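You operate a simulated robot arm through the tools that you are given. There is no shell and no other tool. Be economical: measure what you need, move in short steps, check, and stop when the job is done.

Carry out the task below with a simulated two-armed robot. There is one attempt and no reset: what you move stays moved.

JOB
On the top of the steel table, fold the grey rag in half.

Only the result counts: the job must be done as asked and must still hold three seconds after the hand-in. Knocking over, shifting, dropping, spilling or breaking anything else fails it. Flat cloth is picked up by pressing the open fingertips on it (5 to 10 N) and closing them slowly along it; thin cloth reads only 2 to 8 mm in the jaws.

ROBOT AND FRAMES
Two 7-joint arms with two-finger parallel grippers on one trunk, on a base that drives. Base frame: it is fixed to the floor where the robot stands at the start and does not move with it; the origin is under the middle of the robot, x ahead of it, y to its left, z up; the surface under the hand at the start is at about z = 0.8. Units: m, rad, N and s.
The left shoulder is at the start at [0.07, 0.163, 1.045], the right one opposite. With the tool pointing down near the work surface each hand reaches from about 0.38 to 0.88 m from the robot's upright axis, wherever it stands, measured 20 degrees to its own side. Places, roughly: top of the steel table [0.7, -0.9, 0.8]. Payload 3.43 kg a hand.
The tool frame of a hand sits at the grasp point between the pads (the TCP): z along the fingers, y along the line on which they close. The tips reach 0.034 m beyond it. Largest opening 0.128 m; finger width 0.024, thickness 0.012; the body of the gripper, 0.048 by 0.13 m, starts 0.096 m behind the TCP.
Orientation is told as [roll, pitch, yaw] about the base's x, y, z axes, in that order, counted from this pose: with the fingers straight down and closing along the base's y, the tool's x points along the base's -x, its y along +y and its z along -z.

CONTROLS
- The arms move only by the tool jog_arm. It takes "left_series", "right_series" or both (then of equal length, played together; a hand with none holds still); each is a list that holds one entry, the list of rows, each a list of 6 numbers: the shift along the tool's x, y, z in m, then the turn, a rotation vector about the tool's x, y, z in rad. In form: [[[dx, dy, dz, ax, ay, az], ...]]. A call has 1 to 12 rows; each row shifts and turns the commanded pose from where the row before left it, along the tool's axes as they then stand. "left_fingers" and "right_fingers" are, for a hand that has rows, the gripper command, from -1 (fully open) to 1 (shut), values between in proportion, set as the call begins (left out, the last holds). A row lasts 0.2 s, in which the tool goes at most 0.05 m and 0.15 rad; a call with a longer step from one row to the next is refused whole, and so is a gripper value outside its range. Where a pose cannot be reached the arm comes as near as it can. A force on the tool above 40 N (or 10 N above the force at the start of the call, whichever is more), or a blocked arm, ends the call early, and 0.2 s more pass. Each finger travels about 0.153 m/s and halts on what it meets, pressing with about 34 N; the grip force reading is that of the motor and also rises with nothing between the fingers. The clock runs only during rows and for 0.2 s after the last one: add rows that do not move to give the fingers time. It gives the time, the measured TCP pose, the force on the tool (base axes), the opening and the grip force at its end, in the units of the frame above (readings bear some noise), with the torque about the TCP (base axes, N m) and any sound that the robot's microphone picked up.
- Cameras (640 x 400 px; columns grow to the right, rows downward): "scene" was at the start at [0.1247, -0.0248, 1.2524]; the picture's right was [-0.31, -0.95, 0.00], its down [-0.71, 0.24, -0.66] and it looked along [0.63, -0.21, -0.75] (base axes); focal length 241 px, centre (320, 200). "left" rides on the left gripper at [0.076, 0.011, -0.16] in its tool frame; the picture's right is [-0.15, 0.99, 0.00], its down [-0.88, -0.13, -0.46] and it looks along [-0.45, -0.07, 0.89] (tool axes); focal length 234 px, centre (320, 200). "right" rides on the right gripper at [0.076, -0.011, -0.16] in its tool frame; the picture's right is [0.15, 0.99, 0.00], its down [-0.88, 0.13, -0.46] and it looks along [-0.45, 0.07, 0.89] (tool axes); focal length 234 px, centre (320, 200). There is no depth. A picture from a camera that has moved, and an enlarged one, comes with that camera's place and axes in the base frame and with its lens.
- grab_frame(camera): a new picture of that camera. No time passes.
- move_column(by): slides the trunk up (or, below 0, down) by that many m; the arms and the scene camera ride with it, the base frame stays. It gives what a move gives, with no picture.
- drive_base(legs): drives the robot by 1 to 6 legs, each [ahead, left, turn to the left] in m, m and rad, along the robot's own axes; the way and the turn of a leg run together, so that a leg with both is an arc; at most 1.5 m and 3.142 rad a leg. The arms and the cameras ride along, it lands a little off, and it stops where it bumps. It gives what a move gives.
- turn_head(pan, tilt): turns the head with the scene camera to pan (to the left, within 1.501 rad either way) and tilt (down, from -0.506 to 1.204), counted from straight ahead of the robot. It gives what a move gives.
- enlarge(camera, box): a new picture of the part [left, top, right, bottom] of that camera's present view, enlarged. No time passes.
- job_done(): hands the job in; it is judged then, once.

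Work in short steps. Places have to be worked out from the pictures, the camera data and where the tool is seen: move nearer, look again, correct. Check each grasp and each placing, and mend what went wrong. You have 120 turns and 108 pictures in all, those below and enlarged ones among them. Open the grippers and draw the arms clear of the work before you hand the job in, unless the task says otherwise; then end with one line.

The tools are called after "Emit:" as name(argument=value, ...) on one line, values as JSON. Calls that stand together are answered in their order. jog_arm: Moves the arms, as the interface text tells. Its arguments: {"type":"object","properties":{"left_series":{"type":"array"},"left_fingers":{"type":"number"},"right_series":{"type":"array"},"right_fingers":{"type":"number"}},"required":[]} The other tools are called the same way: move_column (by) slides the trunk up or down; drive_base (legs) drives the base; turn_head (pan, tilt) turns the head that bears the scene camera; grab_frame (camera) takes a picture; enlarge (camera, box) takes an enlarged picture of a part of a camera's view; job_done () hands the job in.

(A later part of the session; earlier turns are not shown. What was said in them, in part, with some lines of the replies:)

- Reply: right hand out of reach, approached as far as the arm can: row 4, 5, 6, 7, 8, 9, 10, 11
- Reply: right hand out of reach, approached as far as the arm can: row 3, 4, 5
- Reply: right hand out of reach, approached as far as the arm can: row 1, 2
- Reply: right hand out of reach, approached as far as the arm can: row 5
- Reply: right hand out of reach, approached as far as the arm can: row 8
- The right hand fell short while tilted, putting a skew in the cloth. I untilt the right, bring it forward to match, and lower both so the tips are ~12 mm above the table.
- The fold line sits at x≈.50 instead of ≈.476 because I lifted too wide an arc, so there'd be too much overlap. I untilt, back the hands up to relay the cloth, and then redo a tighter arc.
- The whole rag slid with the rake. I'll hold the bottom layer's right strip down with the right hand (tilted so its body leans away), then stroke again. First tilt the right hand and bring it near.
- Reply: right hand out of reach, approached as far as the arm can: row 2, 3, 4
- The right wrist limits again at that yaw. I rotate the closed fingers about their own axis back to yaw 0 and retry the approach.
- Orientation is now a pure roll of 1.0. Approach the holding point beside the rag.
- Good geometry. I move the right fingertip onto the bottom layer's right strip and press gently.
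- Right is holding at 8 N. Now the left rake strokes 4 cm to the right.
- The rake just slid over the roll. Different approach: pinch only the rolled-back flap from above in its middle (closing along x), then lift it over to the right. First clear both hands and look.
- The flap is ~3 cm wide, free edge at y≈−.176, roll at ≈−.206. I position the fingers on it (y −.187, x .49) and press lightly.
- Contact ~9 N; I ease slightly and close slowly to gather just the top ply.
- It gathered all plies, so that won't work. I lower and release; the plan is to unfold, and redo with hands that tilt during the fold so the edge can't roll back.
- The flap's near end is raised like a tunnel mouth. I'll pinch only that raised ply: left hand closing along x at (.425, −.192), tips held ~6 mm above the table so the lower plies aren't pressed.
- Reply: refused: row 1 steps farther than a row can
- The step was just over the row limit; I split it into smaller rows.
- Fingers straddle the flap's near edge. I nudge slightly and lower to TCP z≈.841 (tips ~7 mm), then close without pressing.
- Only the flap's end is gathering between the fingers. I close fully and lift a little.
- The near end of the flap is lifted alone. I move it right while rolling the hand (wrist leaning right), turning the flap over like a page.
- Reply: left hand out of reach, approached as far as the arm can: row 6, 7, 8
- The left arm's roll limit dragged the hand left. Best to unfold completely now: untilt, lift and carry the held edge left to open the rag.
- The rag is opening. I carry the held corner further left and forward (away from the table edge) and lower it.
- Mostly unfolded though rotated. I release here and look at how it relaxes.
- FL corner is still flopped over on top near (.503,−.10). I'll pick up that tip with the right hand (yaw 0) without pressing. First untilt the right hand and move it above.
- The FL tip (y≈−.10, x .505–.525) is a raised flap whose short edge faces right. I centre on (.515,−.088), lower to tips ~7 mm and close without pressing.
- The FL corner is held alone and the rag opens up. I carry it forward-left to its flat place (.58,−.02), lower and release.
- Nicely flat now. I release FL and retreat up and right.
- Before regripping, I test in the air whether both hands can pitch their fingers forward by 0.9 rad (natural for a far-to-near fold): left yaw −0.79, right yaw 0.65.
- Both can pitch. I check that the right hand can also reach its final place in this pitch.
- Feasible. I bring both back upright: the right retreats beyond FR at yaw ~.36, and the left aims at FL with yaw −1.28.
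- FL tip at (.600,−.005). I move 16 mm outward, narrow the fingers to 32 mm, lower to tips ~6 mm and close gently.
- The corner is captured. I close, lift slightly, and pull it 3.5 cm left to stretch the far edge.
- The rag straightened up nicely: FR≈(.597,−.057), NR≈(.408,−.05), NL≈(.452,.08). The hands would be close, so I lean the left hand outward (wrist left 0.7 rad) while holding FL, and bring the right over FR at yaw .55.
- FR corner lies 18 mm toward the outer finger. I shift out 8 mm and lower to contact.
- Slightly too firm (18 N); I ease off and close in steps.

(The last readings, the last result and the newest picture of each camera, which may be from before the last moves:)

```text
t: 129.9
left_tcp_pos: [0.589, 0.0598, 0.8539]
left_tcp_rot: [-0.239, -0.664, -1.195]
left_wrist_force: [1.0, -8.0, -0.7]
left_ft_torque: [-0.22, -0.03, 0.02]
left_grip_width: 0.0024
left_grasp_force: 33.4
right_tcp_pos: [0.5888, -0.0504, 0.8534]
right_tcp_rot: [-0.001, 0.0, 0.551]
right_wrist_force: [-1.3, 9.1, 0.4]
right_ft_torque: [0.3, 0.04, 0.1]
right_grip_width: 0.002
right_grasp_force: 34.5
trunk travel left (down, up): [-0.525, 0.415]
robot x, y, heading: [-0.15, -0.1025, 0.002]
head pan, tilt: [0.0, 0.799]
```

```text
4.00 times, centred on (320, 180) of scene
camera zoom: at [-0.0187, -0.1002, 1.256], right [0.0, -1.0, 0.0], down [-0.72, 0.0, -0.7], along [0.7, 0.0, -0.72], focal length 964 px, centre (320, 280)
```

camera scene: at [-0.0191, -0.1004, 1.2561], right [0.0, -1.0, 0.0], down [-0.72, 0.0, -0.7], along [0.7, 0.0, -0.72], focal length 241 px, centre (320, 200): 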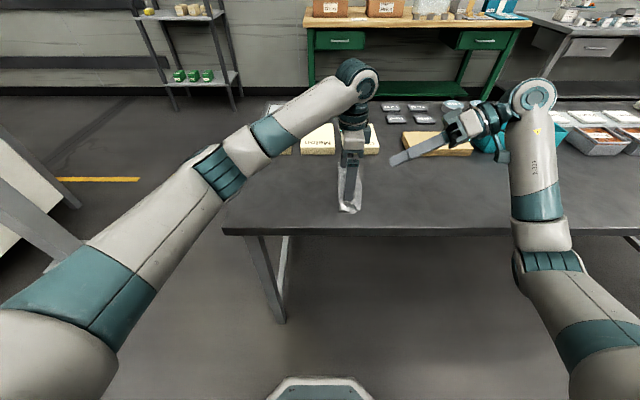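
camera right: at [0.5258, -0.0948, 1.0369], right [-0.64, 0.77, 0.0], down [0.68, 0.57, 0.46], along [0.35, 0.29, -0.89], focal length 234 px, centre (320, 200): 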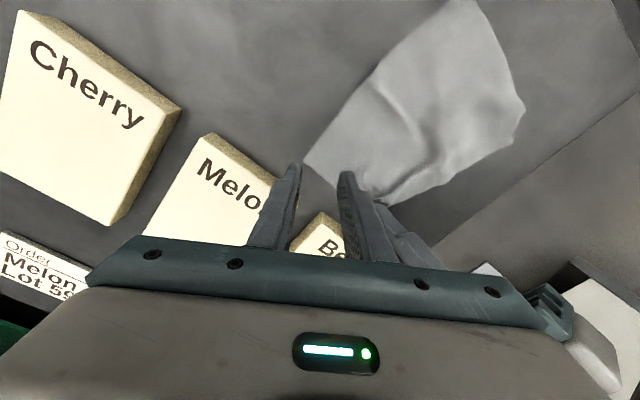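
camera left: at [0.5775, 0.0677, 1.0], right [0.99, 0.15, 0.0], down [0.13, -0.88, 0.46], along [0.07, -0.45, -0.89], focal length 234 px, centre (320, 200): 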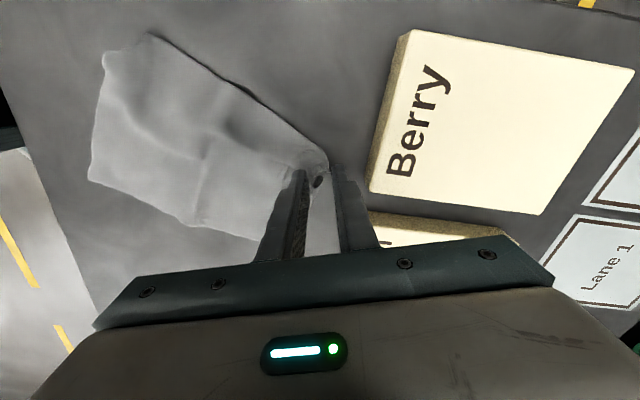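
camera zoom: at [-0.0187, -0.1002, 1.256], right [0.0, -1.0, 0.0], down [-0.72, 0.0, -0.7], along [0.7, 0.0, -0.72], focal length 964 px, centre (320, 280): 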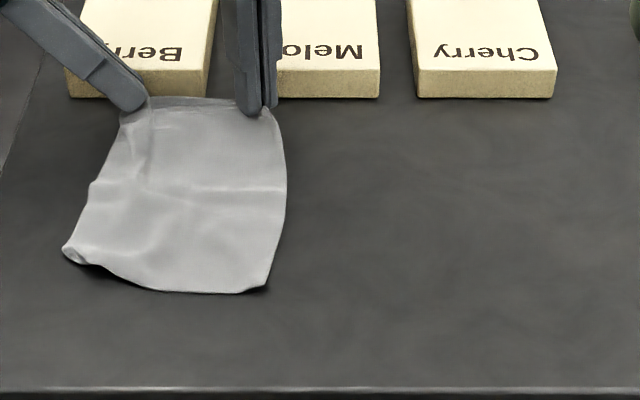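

Both far corners are held and the far edge is taut. I carry it up and toward the near edge, then pitch the fingers forward so the edge will lie outward.

Emit:
jog_arm(left_series=[[[-0.0012, -0.0202, -0.0059, 0, 0, 0], [-0.0012, -0.0202, -0.0059, 0, 0, 0], [-0.0012, -0.0202, -0.0059, 0, 0, 0], [-0.0012, -0.0202, -0.0059, 0, 0, 0], [0, 0, 0, -0.11, -0.033, 0.0966], [0, 0, 0, -0.11, -0.033, 0.0966], [0, 0, 0, -0.11, -0.033, 0.0966], [0, 0, 0, -0.11, -0.033, 0.0966], [0, 0, 0, -0.11, -0.033, 0.0966], [0, 0, 0, 0, 0, 0]]], right_series=[[[0.0165, 0.0114, -0.009, 0, 0, 0], [0.0165, 0.0114, -0.009, 0, 0, 0], [0.0165, 0.0114, -0.009, 0, 0, 0], [0.0165, 0.0114, -0.009, 0, 0, 0], [0, 0, 0, 0.0785, -0.1278, 0], [0, 0, 0, 0.0785, -0.1278, 0], [0, 0, 0, 0.0785, -0.1278, 0], [0, 0, 0, 0.0785, -0.1278, 0], [0, 0, 0, 0.0785, -0.1278, 0], [0, 0, 0, 0, 0, 0]]])

Emit:
enlarge(camera="scene", box=[240, 130, 400, 230])

```text
t: 132.1
left_tcp_pos: [0.5122, 0.0519, 0.8912]
left_tcp_rot: [0.749, -0.704, -1.849]
left_wrist_force: [-0.5, -0.7, 0.3]
left_ft_torque: [0.01, 0.01, 0.03]
left_grip_width: 0.0022
left_grasp_force: 33.8
right_tcp_pos: [0.5086, -0.0481, 0.8903]
right_tcp_rot: [-0.453, -0.621, 0.697]
right_wrist_force: [-0.6, 0.1, 0.4]
right_ft_torque: [0.01, 0.04, 0.02]
right_grip_width: 0.002
right_grasp_force: 34.0
trunk travel left (down, up): [-0.525, 0.415]
robot x, y, heading: [-0.153, -0.1049, -0.002]
head pan, tilt: [0.0, 0.799]
```

```text
4.00 times, centred on (320, 180) of scene
camera zoom: at [-0.0188, -0.1006, 1.2561], right [0.0, -1.0, 0.0], down [-0.72, 0.0, -0.7], along [0.7, 0.0, -0.72], focal length 964 px, centre (320, 280)
```

zoom: 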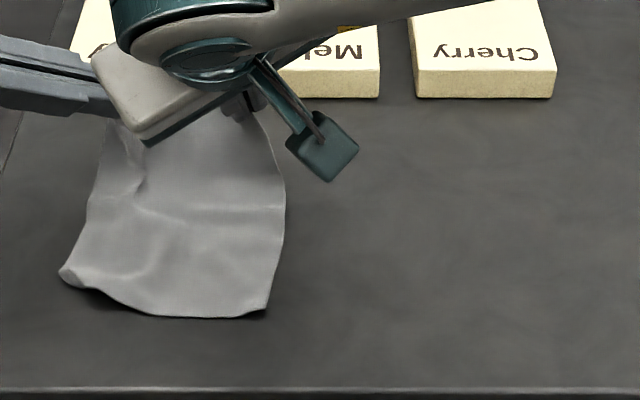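

The fold is rising well; the near edge slid ~2 cm nearer (NR≈(.394,−.067), NL≈(.429,.07)). I carry the edge over the rest of the arc, ending ~3 cm above the near edge.

Emit:
jog_arm(left_series=[[[-0.005, -0.0131, -0.0117, 0, 0, 0], [-0.0031, -0.0147, -0.01, 0, 0, 0], [-0.0005, -0.0168, -0.0078, 0, 0, 0], [0.0025, -0.0171, -0.0045, 0, 0, 0], [0.0061, -0.0181, -0.0006, 0, 0, 0], [0.0086, -0.018, 0.0021, 0, 0, 0], [0, 0, 0, 0, 0, 0]]], right_series=[[[0.0113, 0.0081, -0.0169, 0, 0, 0], [0.013, 0.0092, -0.0147, 0, 0, 0], [0.0153, 0.0106, -0.0118, 0, 0, 0], [0.0161, 0.0112, -0.0072, 0, 0, 0], [0.0176, 0.0119, -0.002, 0, 0, 0], [0.0178, 0.0121, 0.0019, 0, 0, 0], [0, 0, 0, 0, 0, 0]]])

Emit:
enlarge(camera="scene", box=[240, 140, 400, 240])

Emit:
grab_frame(camera="right")

```text
t: 133.7
left_tcp_pos: [0.4174, 0.0592, 0.852]
left_tcp_rot: [0.747, -0.704, -1.846]
left_wrist_force: [0.6, -0.1, 0.3]
left_ft_torque: [-0.02, 0.03, -0.01]
left_grip_width: 0.0026
left_grasp_force: 33.9
right_tcp_pos: [0.394, -0.042, 0.8511]
right_tcp_rot: [-0.454, -0.618, 0.698]
right_wrist_force: [-0.4, 1.3, -0.2]
right_ft_torque: [-0.01, -0.01, 0.04]
right_grip_width: 0.0019
right_grasp_force: 34.0
trunk travel left (down, up): [-0.525, 0.415]
robot x, y, heading: [-0.151, -0.1012, -0.0]
head pan, tilt: [0.0, 0.799]
```

```text
4.00 times, centred on (320, 190) of scene
camera zoom: at [-0.0191, -0.1004, 1.2561], right [0.0, -1.0, 0.0], down [-0.72, 0.0, -0.7], along [0.7, 0.0, -0.72], focal length 964 px, centre (320, 240)
```

zoom: 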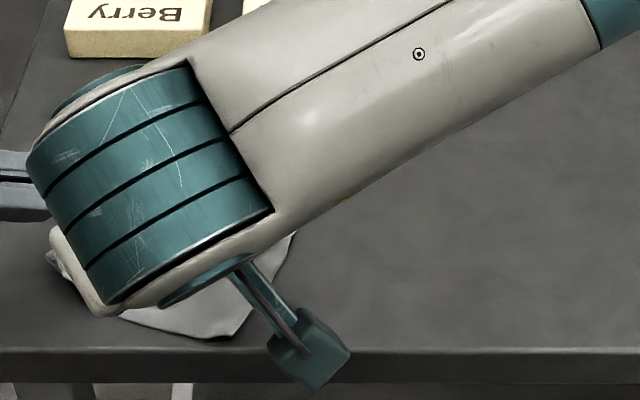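

```text
14 pictures are left
camera right: at [0.2416, -0.0914, 0.9282], right [-0.47, 0.77, -0.44], down [0.19, 0.57, 0.8], along [0.86, 0.29, -0.41], focal length 234 px, centre (320, 200)
```

right: 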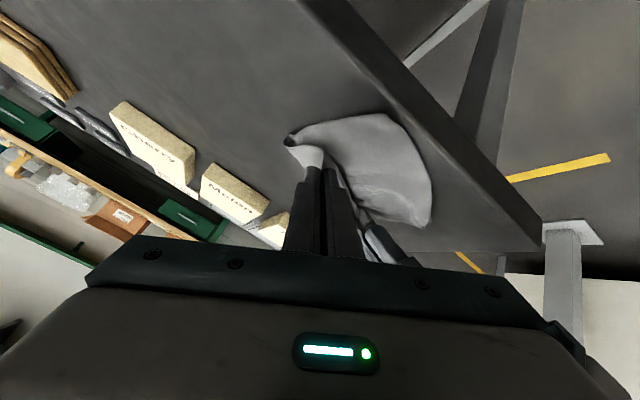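

From the right camera: NR≈(.345,−.045), NL≈(.40,.08), fold end ≈(.441,−.08) — the fold is right at half. The held edge still needs ~3–5 cm more toward the near edge; I move it there and look.

Emit:
jog_arm(left_series=[[[0.0025, -0.0083, -0.0057, 0, 0, 0], [0.0025, -0.0083, -0.0057, 0, 0, 0], [0.0025, -0.0083, -0.0057, 0, 0, 0], [0, 0, 0, 0, 0, 0]]], right_series=[[[0.0073, 0.0131, -0.0104, 0, 0, 0], [0.0073, 0.0131, -0.0104, 0, 0, 0], [0.0073, 0.0131, -0.0104, 0, 0, 0], [0, 0, 0, 0, 0, 0]]])

Emit:
grab_frame(camera="right")

```text
t: 134.7
left_tcp_pos: [0.389, 0.0686, 0.8437]
left_tcp_rot: [0.746, -0.705, -1.849]
left_wrist_force: [0.4, 1.0, 0.4]
left_ft_torque: [-0.01, 0.06, 0.02]
left_grip_width: 0.0026
left_grasp_force: 33.7
right_tcp_pos: [0.3454, -0.0202, 0.8474]
right_tcp_rot: [-0.453, -0.62, 0.699]
right_wrist_force: [-0.5, 0.2, -0.3]
right_ft_torque: [0.03, 0.04, 0.02]
right_grip_width: 0.002
right_grasp_force: 34.0
trunk travel left (down, up): [-0.525, 0.415]
robot x, y, heading: [-0.154, -0.0979, 0.003]
head pan, tilt: [0.0, 0.799]
```

```text
13 pictures are left
camera right: at [0.192, -0.0695, 0.9241], right [-0.47, 0.77, -0.44], down [0.19, 0.57, 0.8], along [0.86, 0.29, -0.41], focal length 234 px, centre (320, 200)
```

right: 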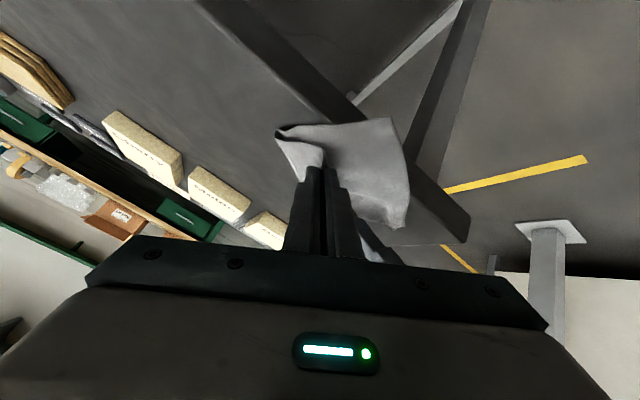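

The rag slides rigidly with the hands and now overhangs the table's near edge slightly. The fold proportions are right, so I lower, release here so the flap springs flat, then I'll drag the folded rag back onto the table.

Emit:
jog_arm(left_series=[[[0.0065, -0.0052, 0.0056, 0, 0, 0], [0, 0, 0, 0, 0, 0]]], right_series=[[[0.0058, 0.0036, 0.0073, 0, 0, 0], [0, 0, 0, 0, 0, 0]]])

Emit:
jog_arm(left_series=[[[0, 0, 0, 0, 0, 0], [0, 0, 0, 0, 0, 0], [0, 0, 0, 0, 0, 0]]], right_series=[[[0, 0, 0, 0, 0, 0], [0, 0, 0, 0, 0, 0], [0, 0, 0, 0, 0, 0]]], left_fingers=0.6, right_fingers=0.6)

Emit:
grab_frame(camera="right")

```text
t: 135.3
left_tcp_pos: [0.3868, 0.069, 0.8331]
left_tcp_rot: [0.747, -0.706, -1.847]
left_wrist_force: [-0.3, 0.0, 0.7]
left_ft_torque: [0.0, -0.01, -0.01]
left_grip_width: 0.0023
left_grasp_force: 34.3
right_tcp_pos: [0.3432, -0.0208, 0.8385]
right_tcp_rot: [-0.453, -0.619, 0.698]
right_wrist_force: [0.6, 0.2, -1.0]
right_ft_torque: [0.05, 0.03, 0.01]
right_grip_width: 0.0017
right_grasp_force: 33.9
trunk travel left (down, up): [-0.525, 0.415]
robot x, y, heading: [-0.1518, -0.0961, 0.005]
head pan, tilt: [0.0, 0.799]
```

```text
t: 136.1
left_tcp_pos: [0.3872, 0.0681, 0.8365]
left_tcp_rot: [0.754, -0.705, -1.852]
left_wrist_force: [1.6, -0.7, 20.7]
left_ft_torque: [-0.4, -0.12, 0.04]
left_grip_width: 0.0188
left_grasp_force: 0.0
right_tcp_pos: [0.3431, -0.0198, 0.8402]
right_tcp_rot: [-0.456, -0.622, 0.7]
right_wrist_force: [2.2, 1.8, 14.4]
right_ft_torque: [0.24, -0.2, 0.0]
right_grip_width: 0.023
right_grasp_force: 0.1
trunk travel left (down, up): [-0.525, 0.415]
robot x, y, heading: [-0.1509, -0.1002, 0.001]
head pan, tilt: [0.0, 0.799]
```

```text
12 pictures are left
camera right: at [0.1902, -0.0692, 0.9157], right [-0.47, 0.77, -0.44], down [0.19, 0.57, 0.8], along [0.86, 0.29, -0.41], focal length 234 px, centre (320, 200)
```

right: 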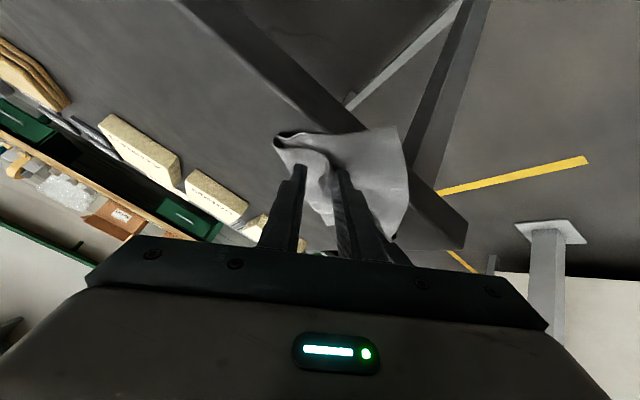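

Released. I retreat both hands along their finger axes, then up, and look from the scene camera.

Emit:
jog_arm(left_series=[[[0, 0, -0.01, 0, 0, 0], [0, 0, -0.03, 0, 0, 0], [0, 0, -0.04, 0, 0, 0], [0, 0, -0.04, 0, 0, 0], [-0.02, 0.015, -0.017, 0, 0, 0], [-0.02, 0.015, -0.017, 0, 0, 0], [0.006, 0.03, -0.03, 0, 0, 0], [0, 0, 0, 0, 0, 0]]], right_series=[[[0, 0, -0.01, 0, 0, 0], [0, 0, -0.03, 0, 0, 0], [0, 0, -0.04, 0, 0, 0], [0, 0, -0.04, 0, 0, 0], [0.01, -0.03, -0.022, 0, 0, 0], [0.01, -0.04, -0.02, 0, 0, 0], [0.02, -0.042, 0, 0, 0, 0], [0.02, -0.042, 0, 0, 0, 0]]])

Emit:
grab_frame(camera="scene")

```text
t: 137.9
left_tcp_pos: [0.3352, 0.1742, 0.9909]
left_tcp_rot: [0.746, -0.704, -1.848]
left_wrist_force: [0.0, -0.2, 0.1]
left_ft_torque: [0.04, -0.02, 0.02]
left_grip_width: 0.0259
left_grasp_force: 0.0
right_tcp_pos: [0.2893, -0.1456, 0.9962]
right_tcp_rot: [-0.451, -0.618, 0.696]
right_wrist_force: [-0.3, -0.1, 0.3]
right_ft_torque: [0.02, 0.0, 0.04]
right_grip_width: 0.0255
right_grasp_force: 0.0
right hand out of reach, approached as far as the arm can: row 7, 8
trunk travel left (down, up): [-0.525, 0.415]
robot x, y, heading: [-0.1528, -0.1017, 0.003]
head pan, tilt: [0.0, 0.799]
```

```text
11 pictures are left
camera scene: at [-0.019, -0.1026, 1.2561], right [0.0, -1.0, 0.0], down [-0.72, 0.0, -0.7], along [0.7, 0.0, -0.72], focal length 241 px, centre (320, 200)
```

scene: 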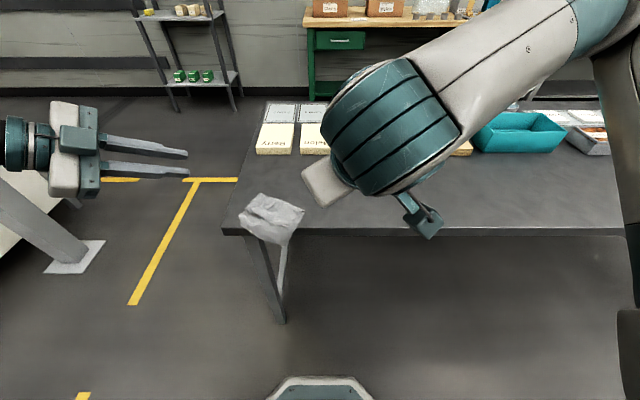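

Emit:
enlarge(camera="scene", box=[225, 180, 321, 250])

```text
5.71 times, centred on (273, 215) of scene
camera zoom: at [-0.019, -0.1026, 1.2561], right [0.0, -1.0, 0.0], down [-0.72, 0.0, -0.7], along [0.7, 0.0, -0.72], focal length 1377 px, centre (589, 114)
```

zoom: 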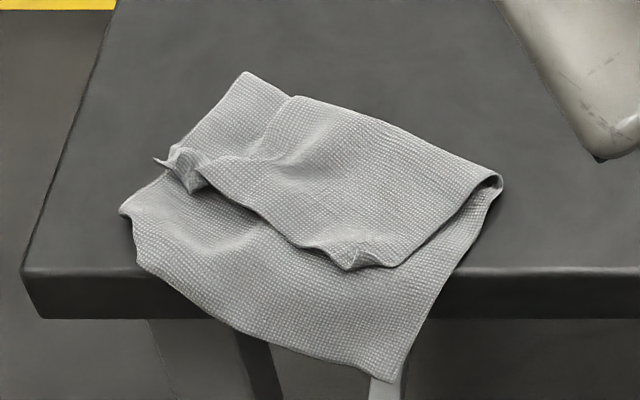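

The edge now lies properly outward with no curl, but the fold is short (top ≈7 cm, bottom ≈11–12 cm) and it overhangs the table edge. I return the open fingers along the same paths onto the two puckers to regrip them.

Emit:
jog_arm(left_series=[[[0.0066, -0.0121, 0.0204, 0, 0, 0], [0.0066, -0.0121, 0.0204, 0, 0, 0], [0.0066, -0.0121, 0.0204, 0, 0, 0], [0.0066, -0.0121, 0.0204, 0, 0, 0], [0.0066, -0.0121, 0.0204, 0, 0, 0], [0, 0, 0.03, 0, 0, 0], [0, 0, 0.03, 0, 0, 0], [0, 0, 0.014, 0, 0, 0], [0, 0, 0, 0, 0, 0]]], right_series=[[[-0.0018, 0.0285, 0.012, 0, 0, 0], [-0.0018, 0.0285, 0.012, 0, 0, 0], [-0.0018, 0.0285, 0.012, 0, 0, 0], [-0.0018, 0.0285, 0.012, 0, 0, 0], [-0.0018, 0.0285, 0.012, 0, 0, 0], [0, 0, 0.035, 0, 0, 0], [0, 0, 0.035, 0, 0, 0], [0, 0, 0.016, 0, 0, 0], [0, 0, 0, 0, 0, 0]]])

Emit:
grab_frame(camera="right")

Emit:
grab_frame(camera="left")

```text
t: 139.9
left_tcp_pos: [0.3828, 0.0756, 0.8403]
left_tcp_rot: [0.751, -0.703, -1.85]
left_wrist_force: [0.0, 0.5, 6.0]
left_ft_torque: [-0.13, -0.02, -0.04]
left_grip_width: 0.0239
left_grasp_force: 0.2
right_tcp_pos: [0.3404, -0.0186, 0.8446]
right_tcp_rot: [-0.456, -0.619, 0.698]
right_wrist_force: [0.0, 0.4, 0.5]
right_ft_torque: [0.04, -0.02, 0.02]
right_grip_width: 0.0255
right_grasp_force: 0.1
trunk travel left (down, up): [-0.525, 0.415]
robot x, y, heading: [-0.1485, -0.1005, -0.0]
head pan, tilt: [0.0, 0.799]
```

```text
9 pictures are left
camera right: at [0.188, -0.0683, 0.9211], right [-0.47, 0.77, -0.44], down [0.19, 0.57, 0.8], along [0.86, 0.29, -0.41], focal length 234 px, centre (320, 200)
```

right: 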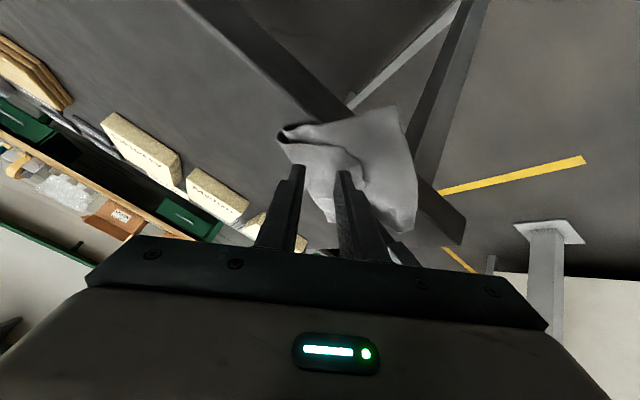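

```text
8 pictures are left
camera left: at [0.3247, 0.2356, 0.8853], right [0.79, 0.11, 0.61], down [-0.53, -0.38, 0.76], along [0.32, -0.92, -0.24], focal length 234 px, centre (320, 200)
```

left: 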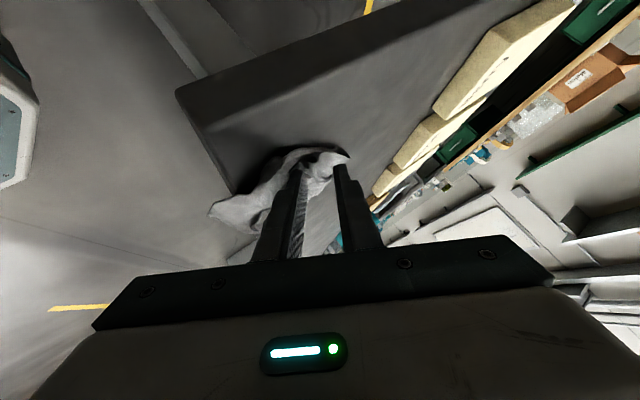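

The puckers look to be between the fingers. I close slowly on both and check widths and tension while lifting slightly.

Emit:
jog_arm(left_series=[[[0, 0, 0, 0, 0, 0], [0, 0, 0, 0, 0, 0]]], right_series=[[[0, 0, 0.003, 0, 0, 0], [0, 0, 0, 0, 0, 0]]], left_fingers=0.8, right_fingers=0.8)

Emit:
jog_arm(left_series=[[[0, 0, 0, 0, 0, 0], [0, 0, 0, 0, 0, 0], [0, 0, 0, 0, 0, 0]]], right_series=[[[0, 0, 0, 0, 0, 0], [0, 0, 0, 0, 0, 0], [0, 0, 0, 0, 0, 0]]], left_fingers=1.0, right_fingers=1.0)

Emit:
jog_arm(left_series=[[[-0.0097, 0.0078, -0.0084, 0, 0, 0], [-0.0097, 0.0078, -0.0084, 0, 0, 0], [0, 0, 0, 0, 0, 0]]], right_series=[[[-0.0087, -0.0054, -0.011, 0, 0, 0], [-0.0087, -0.0054, -0.011, 0, 0, 0], [0, 0, 0, 0, 0, 0]]])

Emit:
grab_frame(camera="right")

```text
t: 140.5
left_tcp_pos: [0.3838, 0.075, 0.8379]
left_tcp_rot: [0.745, -0.705, -1.848]
left_wrist_force: [-0.5, -0.2, -0.8]
left_ft_torque: [0.0, -0.04, 0.0]
left_grip_width: 0.0126
left_grasp_force: 0.1
right_tcp_pos: [0.3427, -0.0184, 0.8431]
right_tcp_rot: [-0.452, -0.62, 0.699]
right_wrist_force: [0.3, -0.3, -0.5]
right_ft_torque: [0.02, 0.04, 0.01]
right_grip_width: 0.0127
right_grasp_force: 0.1
trunk travel left (down, up): [-0.525, 0.415]
robot x, y, heading: [-0.152, -0.0989, -0.002]
head pan, tilt: [0.0, 0.799]
```

```text
t: 141.3
left_tcp_pos: [0.3845, 0.075, 0.8386]
left_tcp_rot: [0.748, -0.703, -1.849]
left_wrist_force: [0.3, 0.0, 0.5]
left_ft_torque: [0.03, 0.0, 0.0]
left_grip_width: 0.002
left_grasp_force: 34.1
right_tcp_pos: [0.3431, -0.0186, 0.8422]
right_tcp_rot: [-0.453, -0.621, 0.699]
right_wrist_force: [0.6, -0.1, 0.5]
right_ft_torque: [0.0, 0.01, 0.0]
right_grip_width: 0.0001
right_grasp_force: 32.7
trunk travel left (down, up): [-0.525, 0.415]
robot x, y, heading: [-0.1521, -0.1011, -0.001]
head pan, tilt: [0.0, 0.799]
```

```text
t: 142.1
left_tcp_pos: [0.3827, 0.0741, 0.868]
left_tcp_rot: [0.747, -0.706, -1.847]
left_wrist_force: [-0.1, 0.8, -0.3]
left_ft_torque: [-0.01, -0.01, 0.03]
left_grip_width: 0.0017
left_grasp_force: 33.9
right_tcp_pos: [0.3425, -0.0185, 0.8724]
right_tcp_rot: [-0.453, -0.62, 0.698]
right_wrist_force: [1.3, -0.6, 0.2]
right_ft_torque: [0.0, -0.01, 0.01]
right_grip_width: 0.0
right_grasp_force: 33.0
trunk travel left (down, up): [-0.525, 0.415]
robot x, y, heading: [-0.148, -0.1015, 0.003]
head pan, tilt: [0.0, 0.799]
```

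```text
7 pictures are left
camera right: at [0.1908, -0.0678, 0.9494], right [-0.47, 0.77, -0.44], down [0.19, 0.57, 0.8], along [0.86, 0.29, -0.41], focal length 234 px, centre (320, 200)
```

right: 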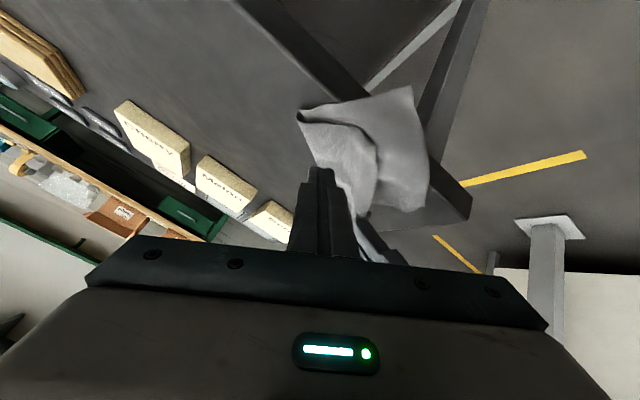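

Left holds its corner (2 mm) but the right missed: after release that edge sprang ~3 cm nearer, to about (.33,−.01). I lower the left back, open the right, and re-approach there.

Emit:
jog_arm(left_series=[[[0.0097, -0.0078, 0.0084, 0, 0, 0], [0.0087, -0.0068, 0.0074, 0, 0, 0], [0, 0, 0, 0, 0, 0], [0, 0, 0, 0, 0, 0], [0, 0, 0, 0, 0, 0], [0, 0, 0, 0, 0, 0]]], right_series=[[[0, 0, -0.04, 0, 0, 0], [0.0174, 0.0168, 0, 0, 0, 0], [0.0174, 0.0168, 0, 0, 0, 0], [0, 0, 0.02, 0, 0, 0], [0, 0, 0.012, 0, 0, 0], [0, 0, 0, 0, 0, 0]]], right_fingers=0.4)

Emit:
grab_frame(camera="right")

```text
t: 143.5
left_tcp_pos: [0.3837, 0.0741, 0.8404]
left_tcp_rot: [0.747, -0.704, -1.847]
left_wrist_force: [0.0, -0.3, 0.0]
left_ft_torque: [0.01, 0.0, 0.02]
left_grip_width: 0.0018
left_grasp_force: 33.9
right_tcp_pos: [0.3024, -0.0084, 0.8469]
right_tcp_rot: [-0.452, -0.62, 0.698]
right_wrist_force: [0.0, -0.7, -0.1]
right_ft_torque: [0.02, 0.0, -0.02]
right_grip_width: 0.0381
right_grasp_force: 0.1
trunk travel left (down, up): [-0.525, 0.415]
robot x, y, heading: [-0.1504, -0.102, 0.005]
head pan, tilt: [0.0, 0.799]
```

```text
6 pictures are left
camera right: at [0.1509, -0.058, 0.9229], right [-0.47, 0.77, -0.44], down [0.19, 0.57, 0.8], along [0.86, 0.29, -0.41], focal length 234 px, centre (320, 200)
```

right: 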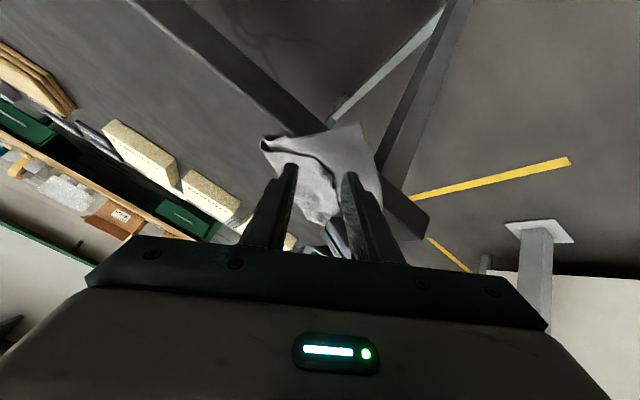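

The top ply's right corner is now between the right fingers. I lower 8 mm and close slowly.

Emit:
jog_arm(right_series=[[[0.0065, 0.004, 0.0039, 0, 0, 0], [0, 0, 0, 0, 0, 0]]], right_fingers=0.6)

Emit:
jog_arm(right_series=[[[0, 0, 0, 0, 0, 0], [0, 0, 0, 0, 0, 0]]], right_fingers=0.82)

Emit:
jog_arm(right_series=[[[0, 0, 0, 0, 0, 0], [0, 0, 0, 0, 0, 0], [0, 0, 0, 0, 0, 0]]], right_fingers=1.0)

```text
t: 144.1
left_tcp_pos: [0.3835, 0.0737, 0.8405]
left_tcp_rot: [0.746, -0.706, -1.85]
left_wrist_force: [0.7, 0.1, 0.2]
left_ft_torque: [0.02, -0.03, 0.0]
left_grip_width: 0.0019
left_grasp_force: 34.6
right_tcp_pos: [0.3001, -0.0091, 0.8376]
right_tcp_rot: [-0.455, -0.618, 0.699]
right_wrist_force: [1.0, -0.3, -0.1]
right_ft_torque: [0.02, 0.02, -0.03]
right_grip_width: 0.0257
right_grasp_force: 0.1
trunk travel left (down, up): [-0.525, 0.415]
robot x, y, heading: [-0.1495, -0.1018, 0.0]
head pan, tilt: [0.0, 0.799]
```

```text
t: 144.7
left_tcp_pos: [0.3833, 0.0751, 0.8394]
left_tcp_rot: [0.746, -0.706, -1.85]
left_wrist_force: [0.2, 0.0, -0.2]
left_ft_torque: [0.03, 0.01, -0.02]
left_grip_width: 0.0018
left_grasp_force: 34.4
right_tcp_pos: [0.2997, -0.0082, 0.8381]
right_tcp_rot: [-0.453, -0.62, 0.698]
right_wrist_force: [0.7, 1.0, 1.0]
right_ft_torque: [0.01, -0.02, 0.0]
right_grip_width: 0.0117
right_grasp_force: 0.0
trunk travel left (down, up): [-0.525, 0.415]
robot x, y, heading: [-0.1502, -0.0997, 0.002]
head pan, tilt: [0.0, 0.799]
```

```text
t: 145.5
left_tcp_pos: [0.3839, 0.0739, 0.8397]
left_tcp_rot: [0.746, -0.705, -1.848]
left_wrist_force: [-0.7, 0.0, -0.4]
left_ft_torque: [0.01, 0.03, 0.02]
left_grip_width: 0.0016
left_grasp_force: 33.7
right_tcp_pos: [0.2999, -0.0088, 0.8388]
right_tcp_rot: [-0.454, -0.619, 0.699]
right_wrist_force: [-0.3, 0.0, 0.6]
right_ft_torque: [-0.01, 0.02, 0.0]
right_grip_width: 0.0001
right_grasp_force: 33.2
trunk travel left (down, up): [-0.525, 0.415]
robot x, y, heading: [-0.1504, -0.0972, 0.001]
head pan, tilt: [0.0, 0.799]
```

The right missed again. I retreat it, restore it upright and move aside so the scene camera can see the edge.

Emit:
jog_arm(right_series=[[[0, 0, -0.04, 0, 0, 0], [-0.015, -0.009, -0.035, 0, 0, 0], [-0.01, -0.03, -0.03, 0, 0, 0], [0, 0, 0, -0.0785, 0.1278, 0], [0, 0, 0, -0.0785, 0.1278, 0], [0, 0, 0, -0.0785, 0.1278, 0], [0, 0, 0, -0.0785, 0.1278, 0], [0, 0, 0, -0.0785, 0.1278, 0], [-0.012, -0.045, 0, 0, 0, 0], [-0.02, -0.045, 0, 0, 0, 0], [-0.02, -0.045, 0, 0, 0, 0], [0, 0, 0, 0, 0, 0]]], right_fingers=0.5)

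Emit:
enlarge(camera="scene", box=[225, 170, 337, 250])

```text
t: 148.1
left_tcp_pos: [0.3833, 0.0743, 0.8404]
left_tcp_rot: [0.746, -0.705, -1.848]
left_wrist_force: [0.0, -0.9, -1.4]
left_ft_torque: [-0.01, 0.02, -0.01]
left_grip_width: 0.0016
left_grasp_force: 33.8
right_tcp_pos: [0.3737, -0.1166, 0.9454]
right_tcp_rot: [-0.002, 0.002, 0.549]
right_wrist_force: [0.2, -1.2, 0.3]
right_ft_torque: [0.0, 0.0, 0.03]
right_grip_width: 0.0319
right_grasp_force: 0.0
trunk travel left (down, up): [-0.525, 0.415]
robot x, y, heading: [-0.1514, -0.0997, 0.003]
head pan, tilt: [0.0, 0.799]
```

```text
5.00 times, centred on (281, 210) of scene
camera zoom: at [-0.0196, -0.0993, 1.2562], right [0.0, -1.0, 0.0], down [-0.72, 0.0, -0.7], along [0.7, 0.0, -0.72], focal length 1205 px, centre (515, 150)
```

zoom: 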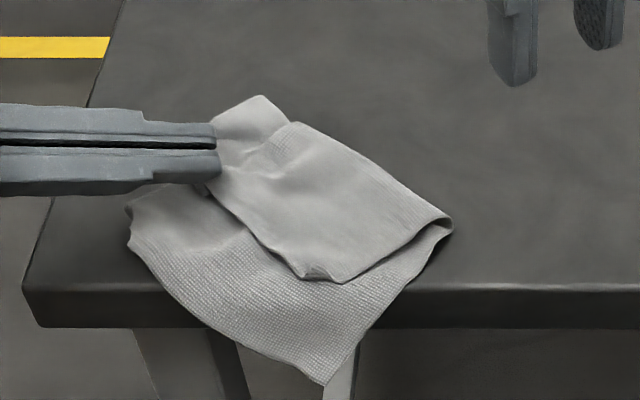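

Clear view: T edge runs from the left gripper to FR at (.331,−.02). I'll pinch T near FR with the right hand upright, yaw .75 (closing perpendicular to that edge), centre (.352,−.007), barely touching.

Emit:
jog_arm(right_series=[[[-0.0129, 0.035, 0, 0, 0, 0], [-0.0129, 0.035, 0, 0, 0, 0], [-0.0129, 0.035, 0, 0, 0, 0], [0, 0, 0.035, 0, 0, -0.1], [0, 0, 0.035, 0, 0, -0.1], [0, 0, 0.028, 0, 0, 0], [0, 0, 0.005, 0, 0, 0], [0, 0, 0, 0, 0, 0]]])

Emit:
grab_frame(camera="right")

```text
t: 149.9
left_tcp_pos: [0.3834, 0.0739, 0.8399]
left_tcp_rot: [0.746, -0.705, -1.848]
left_wrist_force: [0.2, 0.0, 0.4]
left_ft_torque: [0.0, -0.01, -0.01]
left_grip_width: 0.0015
left_grasp_force: 33.8
right_tcp_pos: [0.3508, -0.0059, 0.842]
right_tcp_rot: [0.0, 0.001, 0.75]
right_wrist_force: [-0.2, 0.2, -0.1]
right_ft_torque: [0.01, -0.02, 0.0]
right_grip_width: 0.0318
right_grasp_force: 0.0
trunk travel left (down, up): [-0.525, 0.415]
robot x, y, heading: [-0.1494, -0.1014, 0.001]
head pan, tilt: [0.0, 0.799]
```

```text
4 pictures are left
camera right: at [0.3033, -0.0666, 1.0003], right [-0.78, 0.62, 0.0], down [0.55, 0.7, 0.46], along [0.28, 0.36, -0.89], focal length 234 px, centre (320, 200)
```

right: 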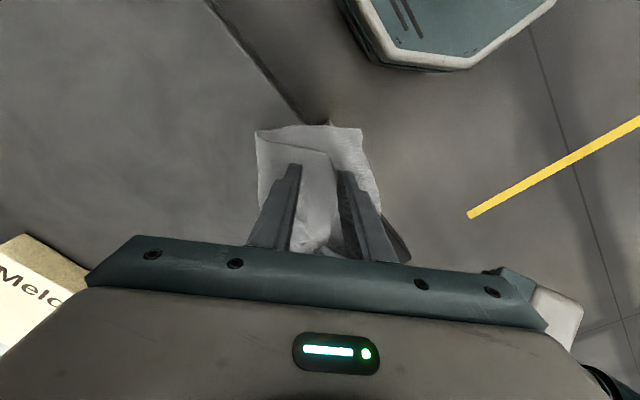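

The T edge lies between the fingers. I lower 4 mm to light contact and close slowly.

Emit:
jog_arm(right_series=[[[0, 0, 0.004, 0, 0, 0], [0, 0, 0, 0, 0, 0]]], right_fingers=0.6)

Emit:
jog_arm(right_series=[[[0, 0, 0, 0, 0, 0], [0, 0, 0, 0, 0, 0]]], right_fingers=0.72)

Emit:
jog_arm(right_series=[[[0, 0, 0, 0, 0, 0], [0, 0, 0, 0, 0, 0]]], right_fingers=0.85)

Emit:
jog_arm(right_series=[[[0, 0, 0, 0, 0, 0], [0, 0, 0, 0, 0, 0], [0, 0, 0, 0, 0, 0]]], right_fingers=1.0)

```text
t: 150.5
left_tcp_pos: [0.3823, 0.0734, 0.8406]
left_tcp_rot: [0.748, -0.703, -1.848]
left_wrist_force: [0.8, -0.6, 0.4]
left_ft_torque: [-0.01, 0.0, 0.02]
left_grip_width: 0.0018
left_grasp_force: 33.9
right_tcp_pos: [0.3517, -0.0058, 0.8366]
right_tcp_rot: [-0.001, 0.002, 0.752]
right_wrist_force: [-0.3, -0.3, 0.4]
right_ft_torque: [0.0, 0.0, -0.01]
right_grip_width: 0.0255
right_grasp_force: 0.0
trunk travel left (down, up): [-0.525, 0.415]
robot x, y, heading: [-0.1531, -0.0991, -0.003]
head pan, tilt: [0.0, 0.799]
```

```text
t: 151.1
left_tcp_pos: [0.3831, 0.0743, 0.8406]
left_tcp_rot: [0.749, -0.705, -1.848]
left_wrist_force: [0.3, 0.7, 0.7]
left_ft_torque: [0.0, 0.02, 0.01]
left_grip_width: 0.0019
left_grasp_force: 33.9
right_tcp_pos: [0.3521, -0.0064, 0.8379]
right_tcp_rot: [0.001, -0.001, 0.75]
right_wrist_force: [-0.8, 0.7, 0.2]
right_ft_torque: [0.01, 0.02, 0.0]
right_grip_width: 0.0181
right_grasp_force: 0.1
trunk travel left (down, up): [-0.525, 0.415]
robot x, y, heading: [-0.1487, -0.0995, 0.001]
head pan, tilt: [0.0, 0.799]
```

```text
t: 151.7
left_tcp_pos: [0.3834, 0.0749, 0.8411]
left_tcp_rot: [0.746, -0.705, -1.849]
left_wrist_force: [-0.1, -0.3, 0.2]
left_ft_torque: [0.01, 0.02, 0.02]
left_grip_width: 0.0017
left_grasp_force: 33.7
right_tcp_pos: [0.3509, -0.0056, 0.8373]
right_tcp_rot: [0.0, -0.001, 0.75]
right_wrist_force: [0.6, 0.9, 0.3]
right_ft_torque: [0.02, 0.02, 0.01]
right_grip_width: 0.0098
right_grasp_force: 0.0
trunk travel left (down, up): [-0.525, 0.415]
robot x, y, heading: [-0.149, -0.1013, -0.001]
head pan, tilt: [0.0, 0.799]
```

```text
t: 152.5
left_tcp_pos: [0.3831, 0.0745, 0.8399]
left_tcp_rot: [0.748, -0.705, -1.85]
left_wrist_force: [0.0, 0.2, 0.3]
left_ft_torque: [-0.02, -0.02, -0.01]
left_grip_width: 0.0016
left_grasp_force: 33.3
right_tcp_pos: [0.3511, -0.0072, 0.837]
right_tcp_rot: [0.001, 0.001, 0.751]
right_wrist_force: [0.7, -0.3, 0.3]
right_ft_torque: [0.01, -0.02, -0.01]
right_grip_width: 0.0023
right_grasp_force: 34.0
trunk travel left (down, up): [-0.525, 0.415]
robot x, y, heading: [-0.1513, -0.104, -0.002]
head pan, tilt: [0.0, 0.799]
```

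Both hands now hold the edge (left 1.6 mm, right 2.3 mm). The rag lies diagonally, so I carry this edge back over along its own axis (forward-right) to unfold and drag the rag fully onto the table.

Emit:
jog_arm(left_series=[[[-0.0263, 0.0237, 0.0076, 0, 0, 0], [-0.0263, 0.0237, 0.0076, 0, 0, 0], [-0.0198, 0.0185, 0.0132, 0, 0, 0], [-0.0101, 0.0107, 0.0216, 0, 0, 0], [-0.0036, 0.0055, 0.0272, 0, 0, 0], [0.0028, 0.0003, 0.0328, 0, 0, 0], [0.0028, 0.0003, 0.0328, 0, 0, 0], [-0.0023, 0.0045, 0.0283, 0, 0, 0], [0, 0, 0, 0, 0, 0]]], right_series=[[[-0.0002, -0.0262, -0.025, 0, 0, 0], [-0.0002, -0.0262, -0.025, 0, 0, 0], [-0.0002, -0.0262, -0.015, 0, 0, 0], [-0.0002, -0.0262, 0, 0, 0, 0], [-0.0002, -0.0262, 0.01, 0, 0, 0], [-0.0002, -0.0262, 0.02, 0, 0, 0], [-0.0002, -0.0262, 0.02, 0, 0, 0], [-0.0002, -0.0262, 0.008, 0, 0, 0], [0, 0, 0, 0, 0, 0]]])

Emit:
enlarge(camera="scene", box=[220, 130, 400, 250])

```text
t: 154.5
left_tcp_pos: [0.5295, -0.0771, 0.8434]
left_tcp_rot: [0.749, -0.706, -1.851]
left_wrist_force: [-1.2, 0.1, 0.3]
left_ft_torque: [0.02, -0.02, -0.02]
left_grip_width: 0.0019
left_grasp_force: 34.5
right_tcp_pos: [0.4956, -0.1581, 0.8443]
right_tcp_rot: [-0.001, 0.0, 0.751]
right_wrist_force: [-0.1, -0.4, -0.4]
right_ft_torque: [-0.03, 0.03, 0.02]
right_grip_width: 0.0027
right_grasp_force: 33.6
trunk travel left (down, up): [-0.525, 0.415]
robot x, y, heading: [-0.1494, -0.1, 0.002]
head pan, tilt: [0.0, 0.799]
```

```text
3.33 times, centred on (310, 190) of scene
camera zoom: at [-0.0197, -0.0995, 1.2562], right [0.0, -1.0, 0.0], down [-0.72, 0.0, -0.7], along [0.7, 0.0, -0.72], focal length 804 px, centre (353, 233)
```

zoom: 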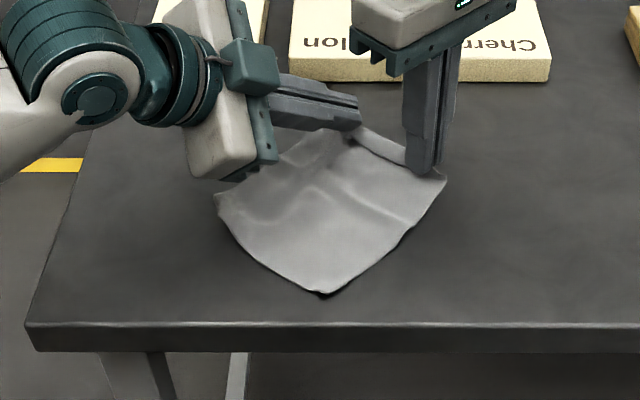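

The rag is flat on the table again, both corners held (NL≈(.465,.015), NR≈(.361,−.08)). I pull it 6 cm further along its axis for margin, then lift the edge higher than before (to get a true half fold).

Emit:
jog_arm(left_series=[[[-0.0082, 0.0077, 0.0166, 0, 0, 0], [-0.0082, 0.0077, 0.0166, 0, 0, 0], [-0.0082, 0.0077, 0.0166, 0, 0, 0], [0, 0, 0, 0, 0, 0], [-0.012, 0.0087, -0.0281, 0, 0, 0], [-0.0048, 0.0027, -0.0242, 0, 0, 0], [0.0016, -0.0026, -0.0222, 0, 0, 0], [0, 0, 0, 0, 0, 0]]], right_series=[[[0.0005, -0.0201, 0, 0, 0, 0], [0.0005, -0.0201, 0, 0, 0, 0], [0.0005, -0.0201, 0, 0, 0, 0], [0, 0, 0, 0, 0, 0], [-0.0003, 0.015, -0.028, 0, 0, 0], [-0.0003, 0.017, -0.018, 0, 0, 0], [-0.0003, 0.0201, -0.01, 0, 0, 0], [0, 0, 0, 0, 0, 0]]])

```text
t: 156.3
left_tcp_pos: [0.5333, -0.0825, 0.8998]
left_tcp_rot: [0.748, -0.706, -1.848]
left_wrist_force: [0.9, 0.2, -0.6]
left_ft_torque: [0.02, 0.02, -0.02]
left_grip_width: 0.0015
left_grasp_force: 33.8
right_tcp_pos: [0.5009, -0.1668, 0.8993]
right_tcp_rot: [-0.001, 0.0, 0.75]
right_wrist_force: [0.1, 0.0, -0.6]
right_ft_torque: [0.02, 0.0, -0.01]
right_grip_width: 0.0026
right_grasp_force: 33.7
trunk travel left (down, up): [-0.525, 0.415]
robot x, y, heading: [-0.1492, -0.0981, -0.003]
head pan, tilt: [0.0, 0.799]
```

Both tracked. Now I pitch the right hand forward 0.75 (compensating its tip shift), matching the left.

Emit:
jog_arm(right_series=[[[0.0084, 0.0078, 0, 0.1023, -0.1098, 0], [0.0084, 0.0078, 0, 0.1023, -0.1098, 0], [0, 0, 0, 0.1023, -0.1098, 0], [0, 0, 0, 0.1023, -0.1098, 0], [0, 0, 0, 0.1023, -0.1098, 0], [0, 0, 0, 0, 0, 0]]])

```text
t: 157.7
left_tcp_pos: [0.5339, -0.082, 0.8993]
left_tcp_rot: [0.748, -0.705, -1.849]
left_wrist_force: [0.6, 1.1, -0.6]
left_ft_torque: [-0.03, 0.0, 0.02]
left_grip_width: 0.0019
left_grasp_force: 33.8
right_tcp_pos: [0.4783, -0.1653, 0.8974]
right_tcp_rot: [-0.566, -0.523, 0.905]
right_wrist_force: [0.8, 0.4, -0.2]
right_ft_torque: [0.03, 0.01, 0.0]
right_grip_width: 0.0025
right_grasp_force: 34.1
trunk travel left (down, up): [-0.525, 0.415]
robot x, y, heading: [-0.1495, -0.0985, 0.0]
head pan, tilt: [0.0, 0.799]
```

Good. Now the rest of the arc along the rag's axis (near-left), descending to ~2 cm above the table.

Emit:
jog_arm(left_series=[[[0.0075, -0.0077, -0.0229, 0, 0, 0], [0.0133, -0.0123, -0.0179, 0, 0, 0], [0.0146, -0.013, -0.011, 0, 0, 0], [0.0145, -0.0126, -0.0051, 0, 0, 0], [0.0152, -0.013, -0.001, 0, 0, 0], [0.0131, -0.0111, -0.0004, 0, 0, 0], [0, 0, 0, 0, 0, 0]]], right_series=[[[-0.0057, 0.0201, -0.0143, 0, 0, 0], [-0.0012, 0.0243, -0.0077, 0, 0, 0], [0.002, 0.0222, -0.0018, 0, 0, 0], [0.0043, 0.0192, 0.0027, 0, 0, 0], [0.0062, 0.018, 0.0062, 0, 0, 0], [0.0055, 0.0153, 0.0057, 0, 0, 0], [0, 0, 0, 0, 0, 0]]])

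Emit:
grab_frame(camera="right")

```text
t: 159.3
left_tcp_pos: [0.4607, -0.0042, 0.8451]
left_tcp_rot: [0.747, -0.706, -1.848]
left_wrist_force: [0.5, -0.8, -0.6]
left_ft_torque: [-0.03, -0.01, 0.02]
left_grip_width: 0.0019
left_grasp_force: 34.3
right_tcp_pos: [0.4059, -0.087, 0.8434]
right_tcp_rot: [-0.566, -0.521, 0.906]
right_wrist_force: [0.9, 0.2, -0.1]
right_ft_torque: [0.0, 0.01, 0.03]
right_grip_width: 0.0027
right_grasp_force: 33.5
trunk travel left (down, up): [-0.525, 0.415]
robot x, y, heading: [-0.1515, -0.1032, -0.003]
head pan, tilt: [0.0, 0.799]
```

```text
2 pictures are left
camera right: at [0.2619, -0.1468, 0.9273], right [-0.57, 0.62, -0.53], down [0.1, 0.7, 0.71], along [0.81, 0.36, -0.46], focal length 234 px, centre (320, 200)
```

right: 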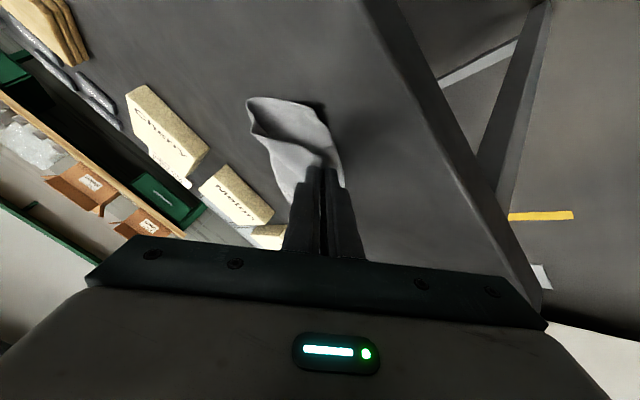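

The fold is now near half: bottom depth ≈8–9 cm, T edge aligned with B, offset sideways by ~2 cm. I shift 2 cm back along the fold while lowering 1 cm, then release.

Emit:
jog_arm(left_series=[[[-0.004, -0.0086, 0.0056, 0, 0, 0], [-0.004, -0.0086, 0.0056, 0, 0, 0], [0, 0, 0, 0, 0, 0]]], right_series=[[[0.011, -0.0013, 0.0003, 0, 0, 0], [0.011, -0.0013, 0.0003, 0, 0, 0], [0, 0, 0, 0, 0, 0]]])

Emit:
jog_arm(left_series=[[[0, 0, 0, 0, 0, 0], [0, 0, 0, 0, 0, 0], [0, 0, 0, 0, 0, 0]]], right_series=[[[0, 0, 0, 0, 0, 0], [0, 0, 0, 0, 0, 0], [0, 0, 0, 0, 0, 0]]], left_fingers=0.7, right_fingers=0.7)

Emit:
jog_arm(left_series=[[[0, 0, -0.01, 0, 0, 0], [0, 0, -0.03, 0, 0, 0], [0, 0, -0.04, 0, 0, 0], [0, 0, -0.04, 0, 0, 0], [-0.02, 0.015, -0.017, 0, 0, 0], [-0.02, 0.015, -0.017, 0, 0, 0], [0, 0, 0, 0, 0, 0], [0, 0, 0, 0, 0, 0], [0, 0, 0, 0, 0, 0], [0, 0, 0, 0, 0, 0], [0, 0, 0, 0, 0, 0]]], right_series=[[[0, 0, -0.01, 0, 0, 0], [0, 0, -0.03, 0, 0, 0], [0, 0, -0.04, 0, 0, 0], [0, 0, -0.04, 0, 0, 0], [-0.015, -0.015, -0.022, 0, 0, 0], [0, 0, 0, -0.1023, 0.1098, 0], [0, 0, 0, -0.1023, 0.1098, 0], [0, 0, 0, -0.1023, 0.1098, 0], [0, 0, 0, -0.1023, 0.1098, 0], [0, 0, 0, -0.1023, 0.1098, 0], [0.025, -0.03, 0, 0, 0, 0]]])

```text
t: 160.1
left_tcp_pos: [0.4503, -0.0209, 0.8361]
left_tcp_rot: [0.75, -0.704, -1.851]
left_wrist_force: [-0.4, 0.0, 0.5]
left_ft_torque: [-0.01, -0.04, 0.0]
left_grip_width: 0.0017
left_grasp_force: 33.5
right_tcp_pos: [0.3958, -0.1032, 0.836]
right_tcp_rot: [-0.573, -0.527, 0.907]
right_wrist_force: [3.1, 2.2, 19.8]
right_ft_torque: [0.14, -0.3, 0.04]
right_grip_width: 0.0027
right_grasp_force: 33.5
trunk travel left (down, up): [-0.525, 0.415]
robot x, y, heading: [-0.1497, -0.0945, 0.005]
head pan, tilt: [0.0, 0.799]
```

```text
t: 160.9
left_tcp_pos: [0.4498, -0.0212, 0.8368]
left_tcp_rot: [0.751, -0.707, -1.852]
left_wrist_force: [1.0, -0.7, 9.6]
left_ft_torque: [-0.17, -0.06, 0.0]
left_grip_width: 0.0166
left_grasp_force: 0.1
right_tcp_pos: [0.395, -0.1023, 0.8368]
right_tcp_rot: [-0.569, -0.529, 0.908]
right_wrist_force: [11.3, -2.3, 33.9]
right_ft_torque: [0.01, -0.77, -0.05]
right_grip_width: 0.0063
right_grasp_force: 0.1
trunk travel left (down, up): [-0.525, 0.415]
robot x, y, heading: [-0.1491, -0.1016, 0.003]
head pan, tilt: [0.0, 0.799]
```

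```text
t: 163.3
left_tcp_pos: [0.3877, 0.0534, 0.9636]
left_tcp_rot: [0.747, -0.703, -1.848]
left_wrist_force: [-0.7, -0.5, 1.3]
left_ft_torque: [0.01, 0.01, 0.03]
left_grip_width: 0.0191
left_grasp_force: 0.0
right_tcp_pos: [0.3166, -0.1443, 0.9523]
right_tcp_rot: [0.0, -0.002, 0.749]
right_wrist_force: [-0.5, -0.5, 0.8]
right_ft_torque: [0.05, 0.0, 0.04]
right_grip_width: 0.0194
right_grasp_force: 0.1
trunk travel left (down, up): [-0.525, 0.415]
robot x, y, heading: [-0.1481, -0.1033, -0.003]
head pan, tilt: [0.0, 0.799]
```

Both hands are clear. I move the right aside further and use one of the two remaining pictures to inspect.

Emit:
jog_arm(left_series=[[[0.02, 0.0, -0.025, 0, 0, 0], [0.02, 0.0, -0.025, 0, 0, 0], [0, 0, 0, 0, 0, 0], [0, 0, 0, 0, 0, 0]]], right_series=[[[0.0273, -0.0293, 0, 0, 0, 0], [0.0273, -0.0293, 0, 0, 0, 0], [0.0273, -0.0293, 0, 0, 0, 0], [0, 0, 0, 0, 0, 0]]])

Emit:
enlarge(camera="scene", box=[270, 150, 382, 220])

```text
t: 164.3
left_tcp_pos: [0.3709, 0.1199, 0.9658]
left_tcp_rot: [0.746, -0.706, -1.848]
left_wrist_force: [-0.3, -0.1, 0.4]
left_ft_torque: [-0.06, 0.03, -0.01]
left_grip_width: 0.0193
left_grasp_force: 0.0
right_tcp_pos: [0.3168, -0.261, 0.9529]
right_tcp_rot: [-0.001, 0.0, 0.751]
right_wrist_force: [-0.3, -0.4, 0.1]
right_ft_torque: [-0.05, 0.01, -0.03]
right_grip_width: 0.0192
right_grasp_force: 0.1
trunk travel left (down, up): [-0.525, 0.415]
robot x, y, heading: [-0.1482, -0.1008, 0.001]
head pan, tilt: [0.0, 0.799]
```

```text
5.71 times, centred on (326, 185) of scene
camera zoom: at [-0.0192, -0.0988, 1.2561], right [0.0, -1.0, 0.0], down [-0.72, 0.0, -0.7], along [0.7, 0.0, -0.72], focal length 1377 px, centre (286, 286)
```

zoom: 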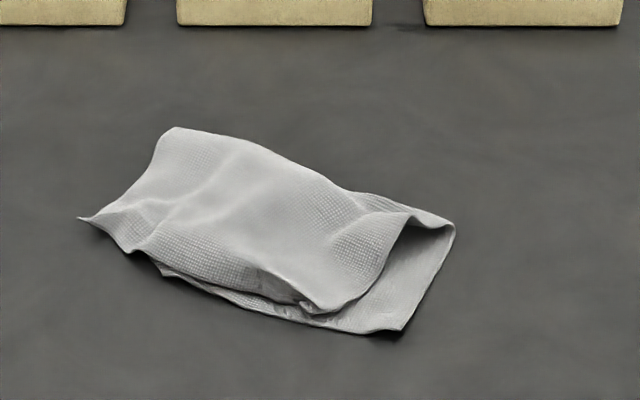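

The rag is folded in half on the table: one fold, no rolled-back edge, the free edges nearly aligned with a 2.5–3.5 cm sideways offset. Trying to improve it further could undo the fold, so I open both grippers and raise the arms clear.

Emit:
jog_arm(left_series=[[[0, 0, -0.03, 0, 0, 0], [0, 0, -0.03, 0, 0, 0], [0, 0, 0, 0, 0, 0], [0, 0, 0, 0, 0, 0], [0, 0, 0, 0, 0, 0]]], right_series=[[[0, 0, -0.03, 0, 0, 0], [0, 0, -0.03, 0, 0, 0], [0, 0, 0, 0, 0, 0], [0, 0, 0, 0, 0, 0], [0, 0, 0, 0, 0, 0]]], left_fingers=-1, right_fingers=-1)

Emit:
grab_frame(camera="scene")

```text
t: 165.5
left_tcp_pos: [0.3376, 0.1554, 0.9986]
left_tcp_rot: [0.748, -0.704, -1.848]
left_wrist_force: [0.1, -0.3, 0.9]
left_ft_torque: [0.0, -0.01, 0.01]
left_grip_width: 0.1281
left_grasp_force: 0.1
right_tcp_pos: [0.3166, -0.2621, 1.0117]
right_tcp_rot: [0.001, 0.0, 0.751]
right_wrist_force: [0.2, 0.4, -0.3]
right_ft_torque: [-0.01, 0.0, -0.03]
right_grip_width: 0.128
right_grasp_force: 0.0
trunk travel left (down, up): [-0.525, 0.415]
robot x, y, heading: [-0.152, -0.0972, 0.005]
head pan, tilt: [0.0, 0.799]
```

```text
0 pictures are left
camera scene: at [-0.0189, -0.1004, 1.2561], right [0.0, -1.0, 0.0], down [-0.72, 0.0, -0.7], along [0.7, 0.0, -0.72], focal length 241 px, centre (320, 200)
```

scene: 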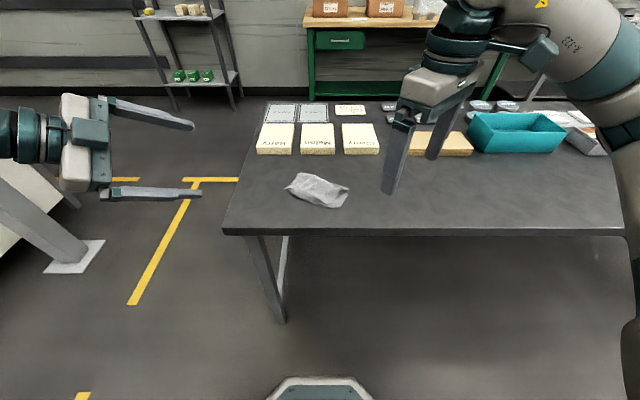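

The rag is stably folded on the table, the boxes are undisturbed, and the arms are clear with grippers open. I hand in.

Emit:
job_done()

```text
The job is handed in.
```

The grey rag is folded in half on the steel table and handed in. The two layers are offset sideways by about 2.5–3.5 cm and the fold is slightly puffy, and I saw nothing else on the table moved.
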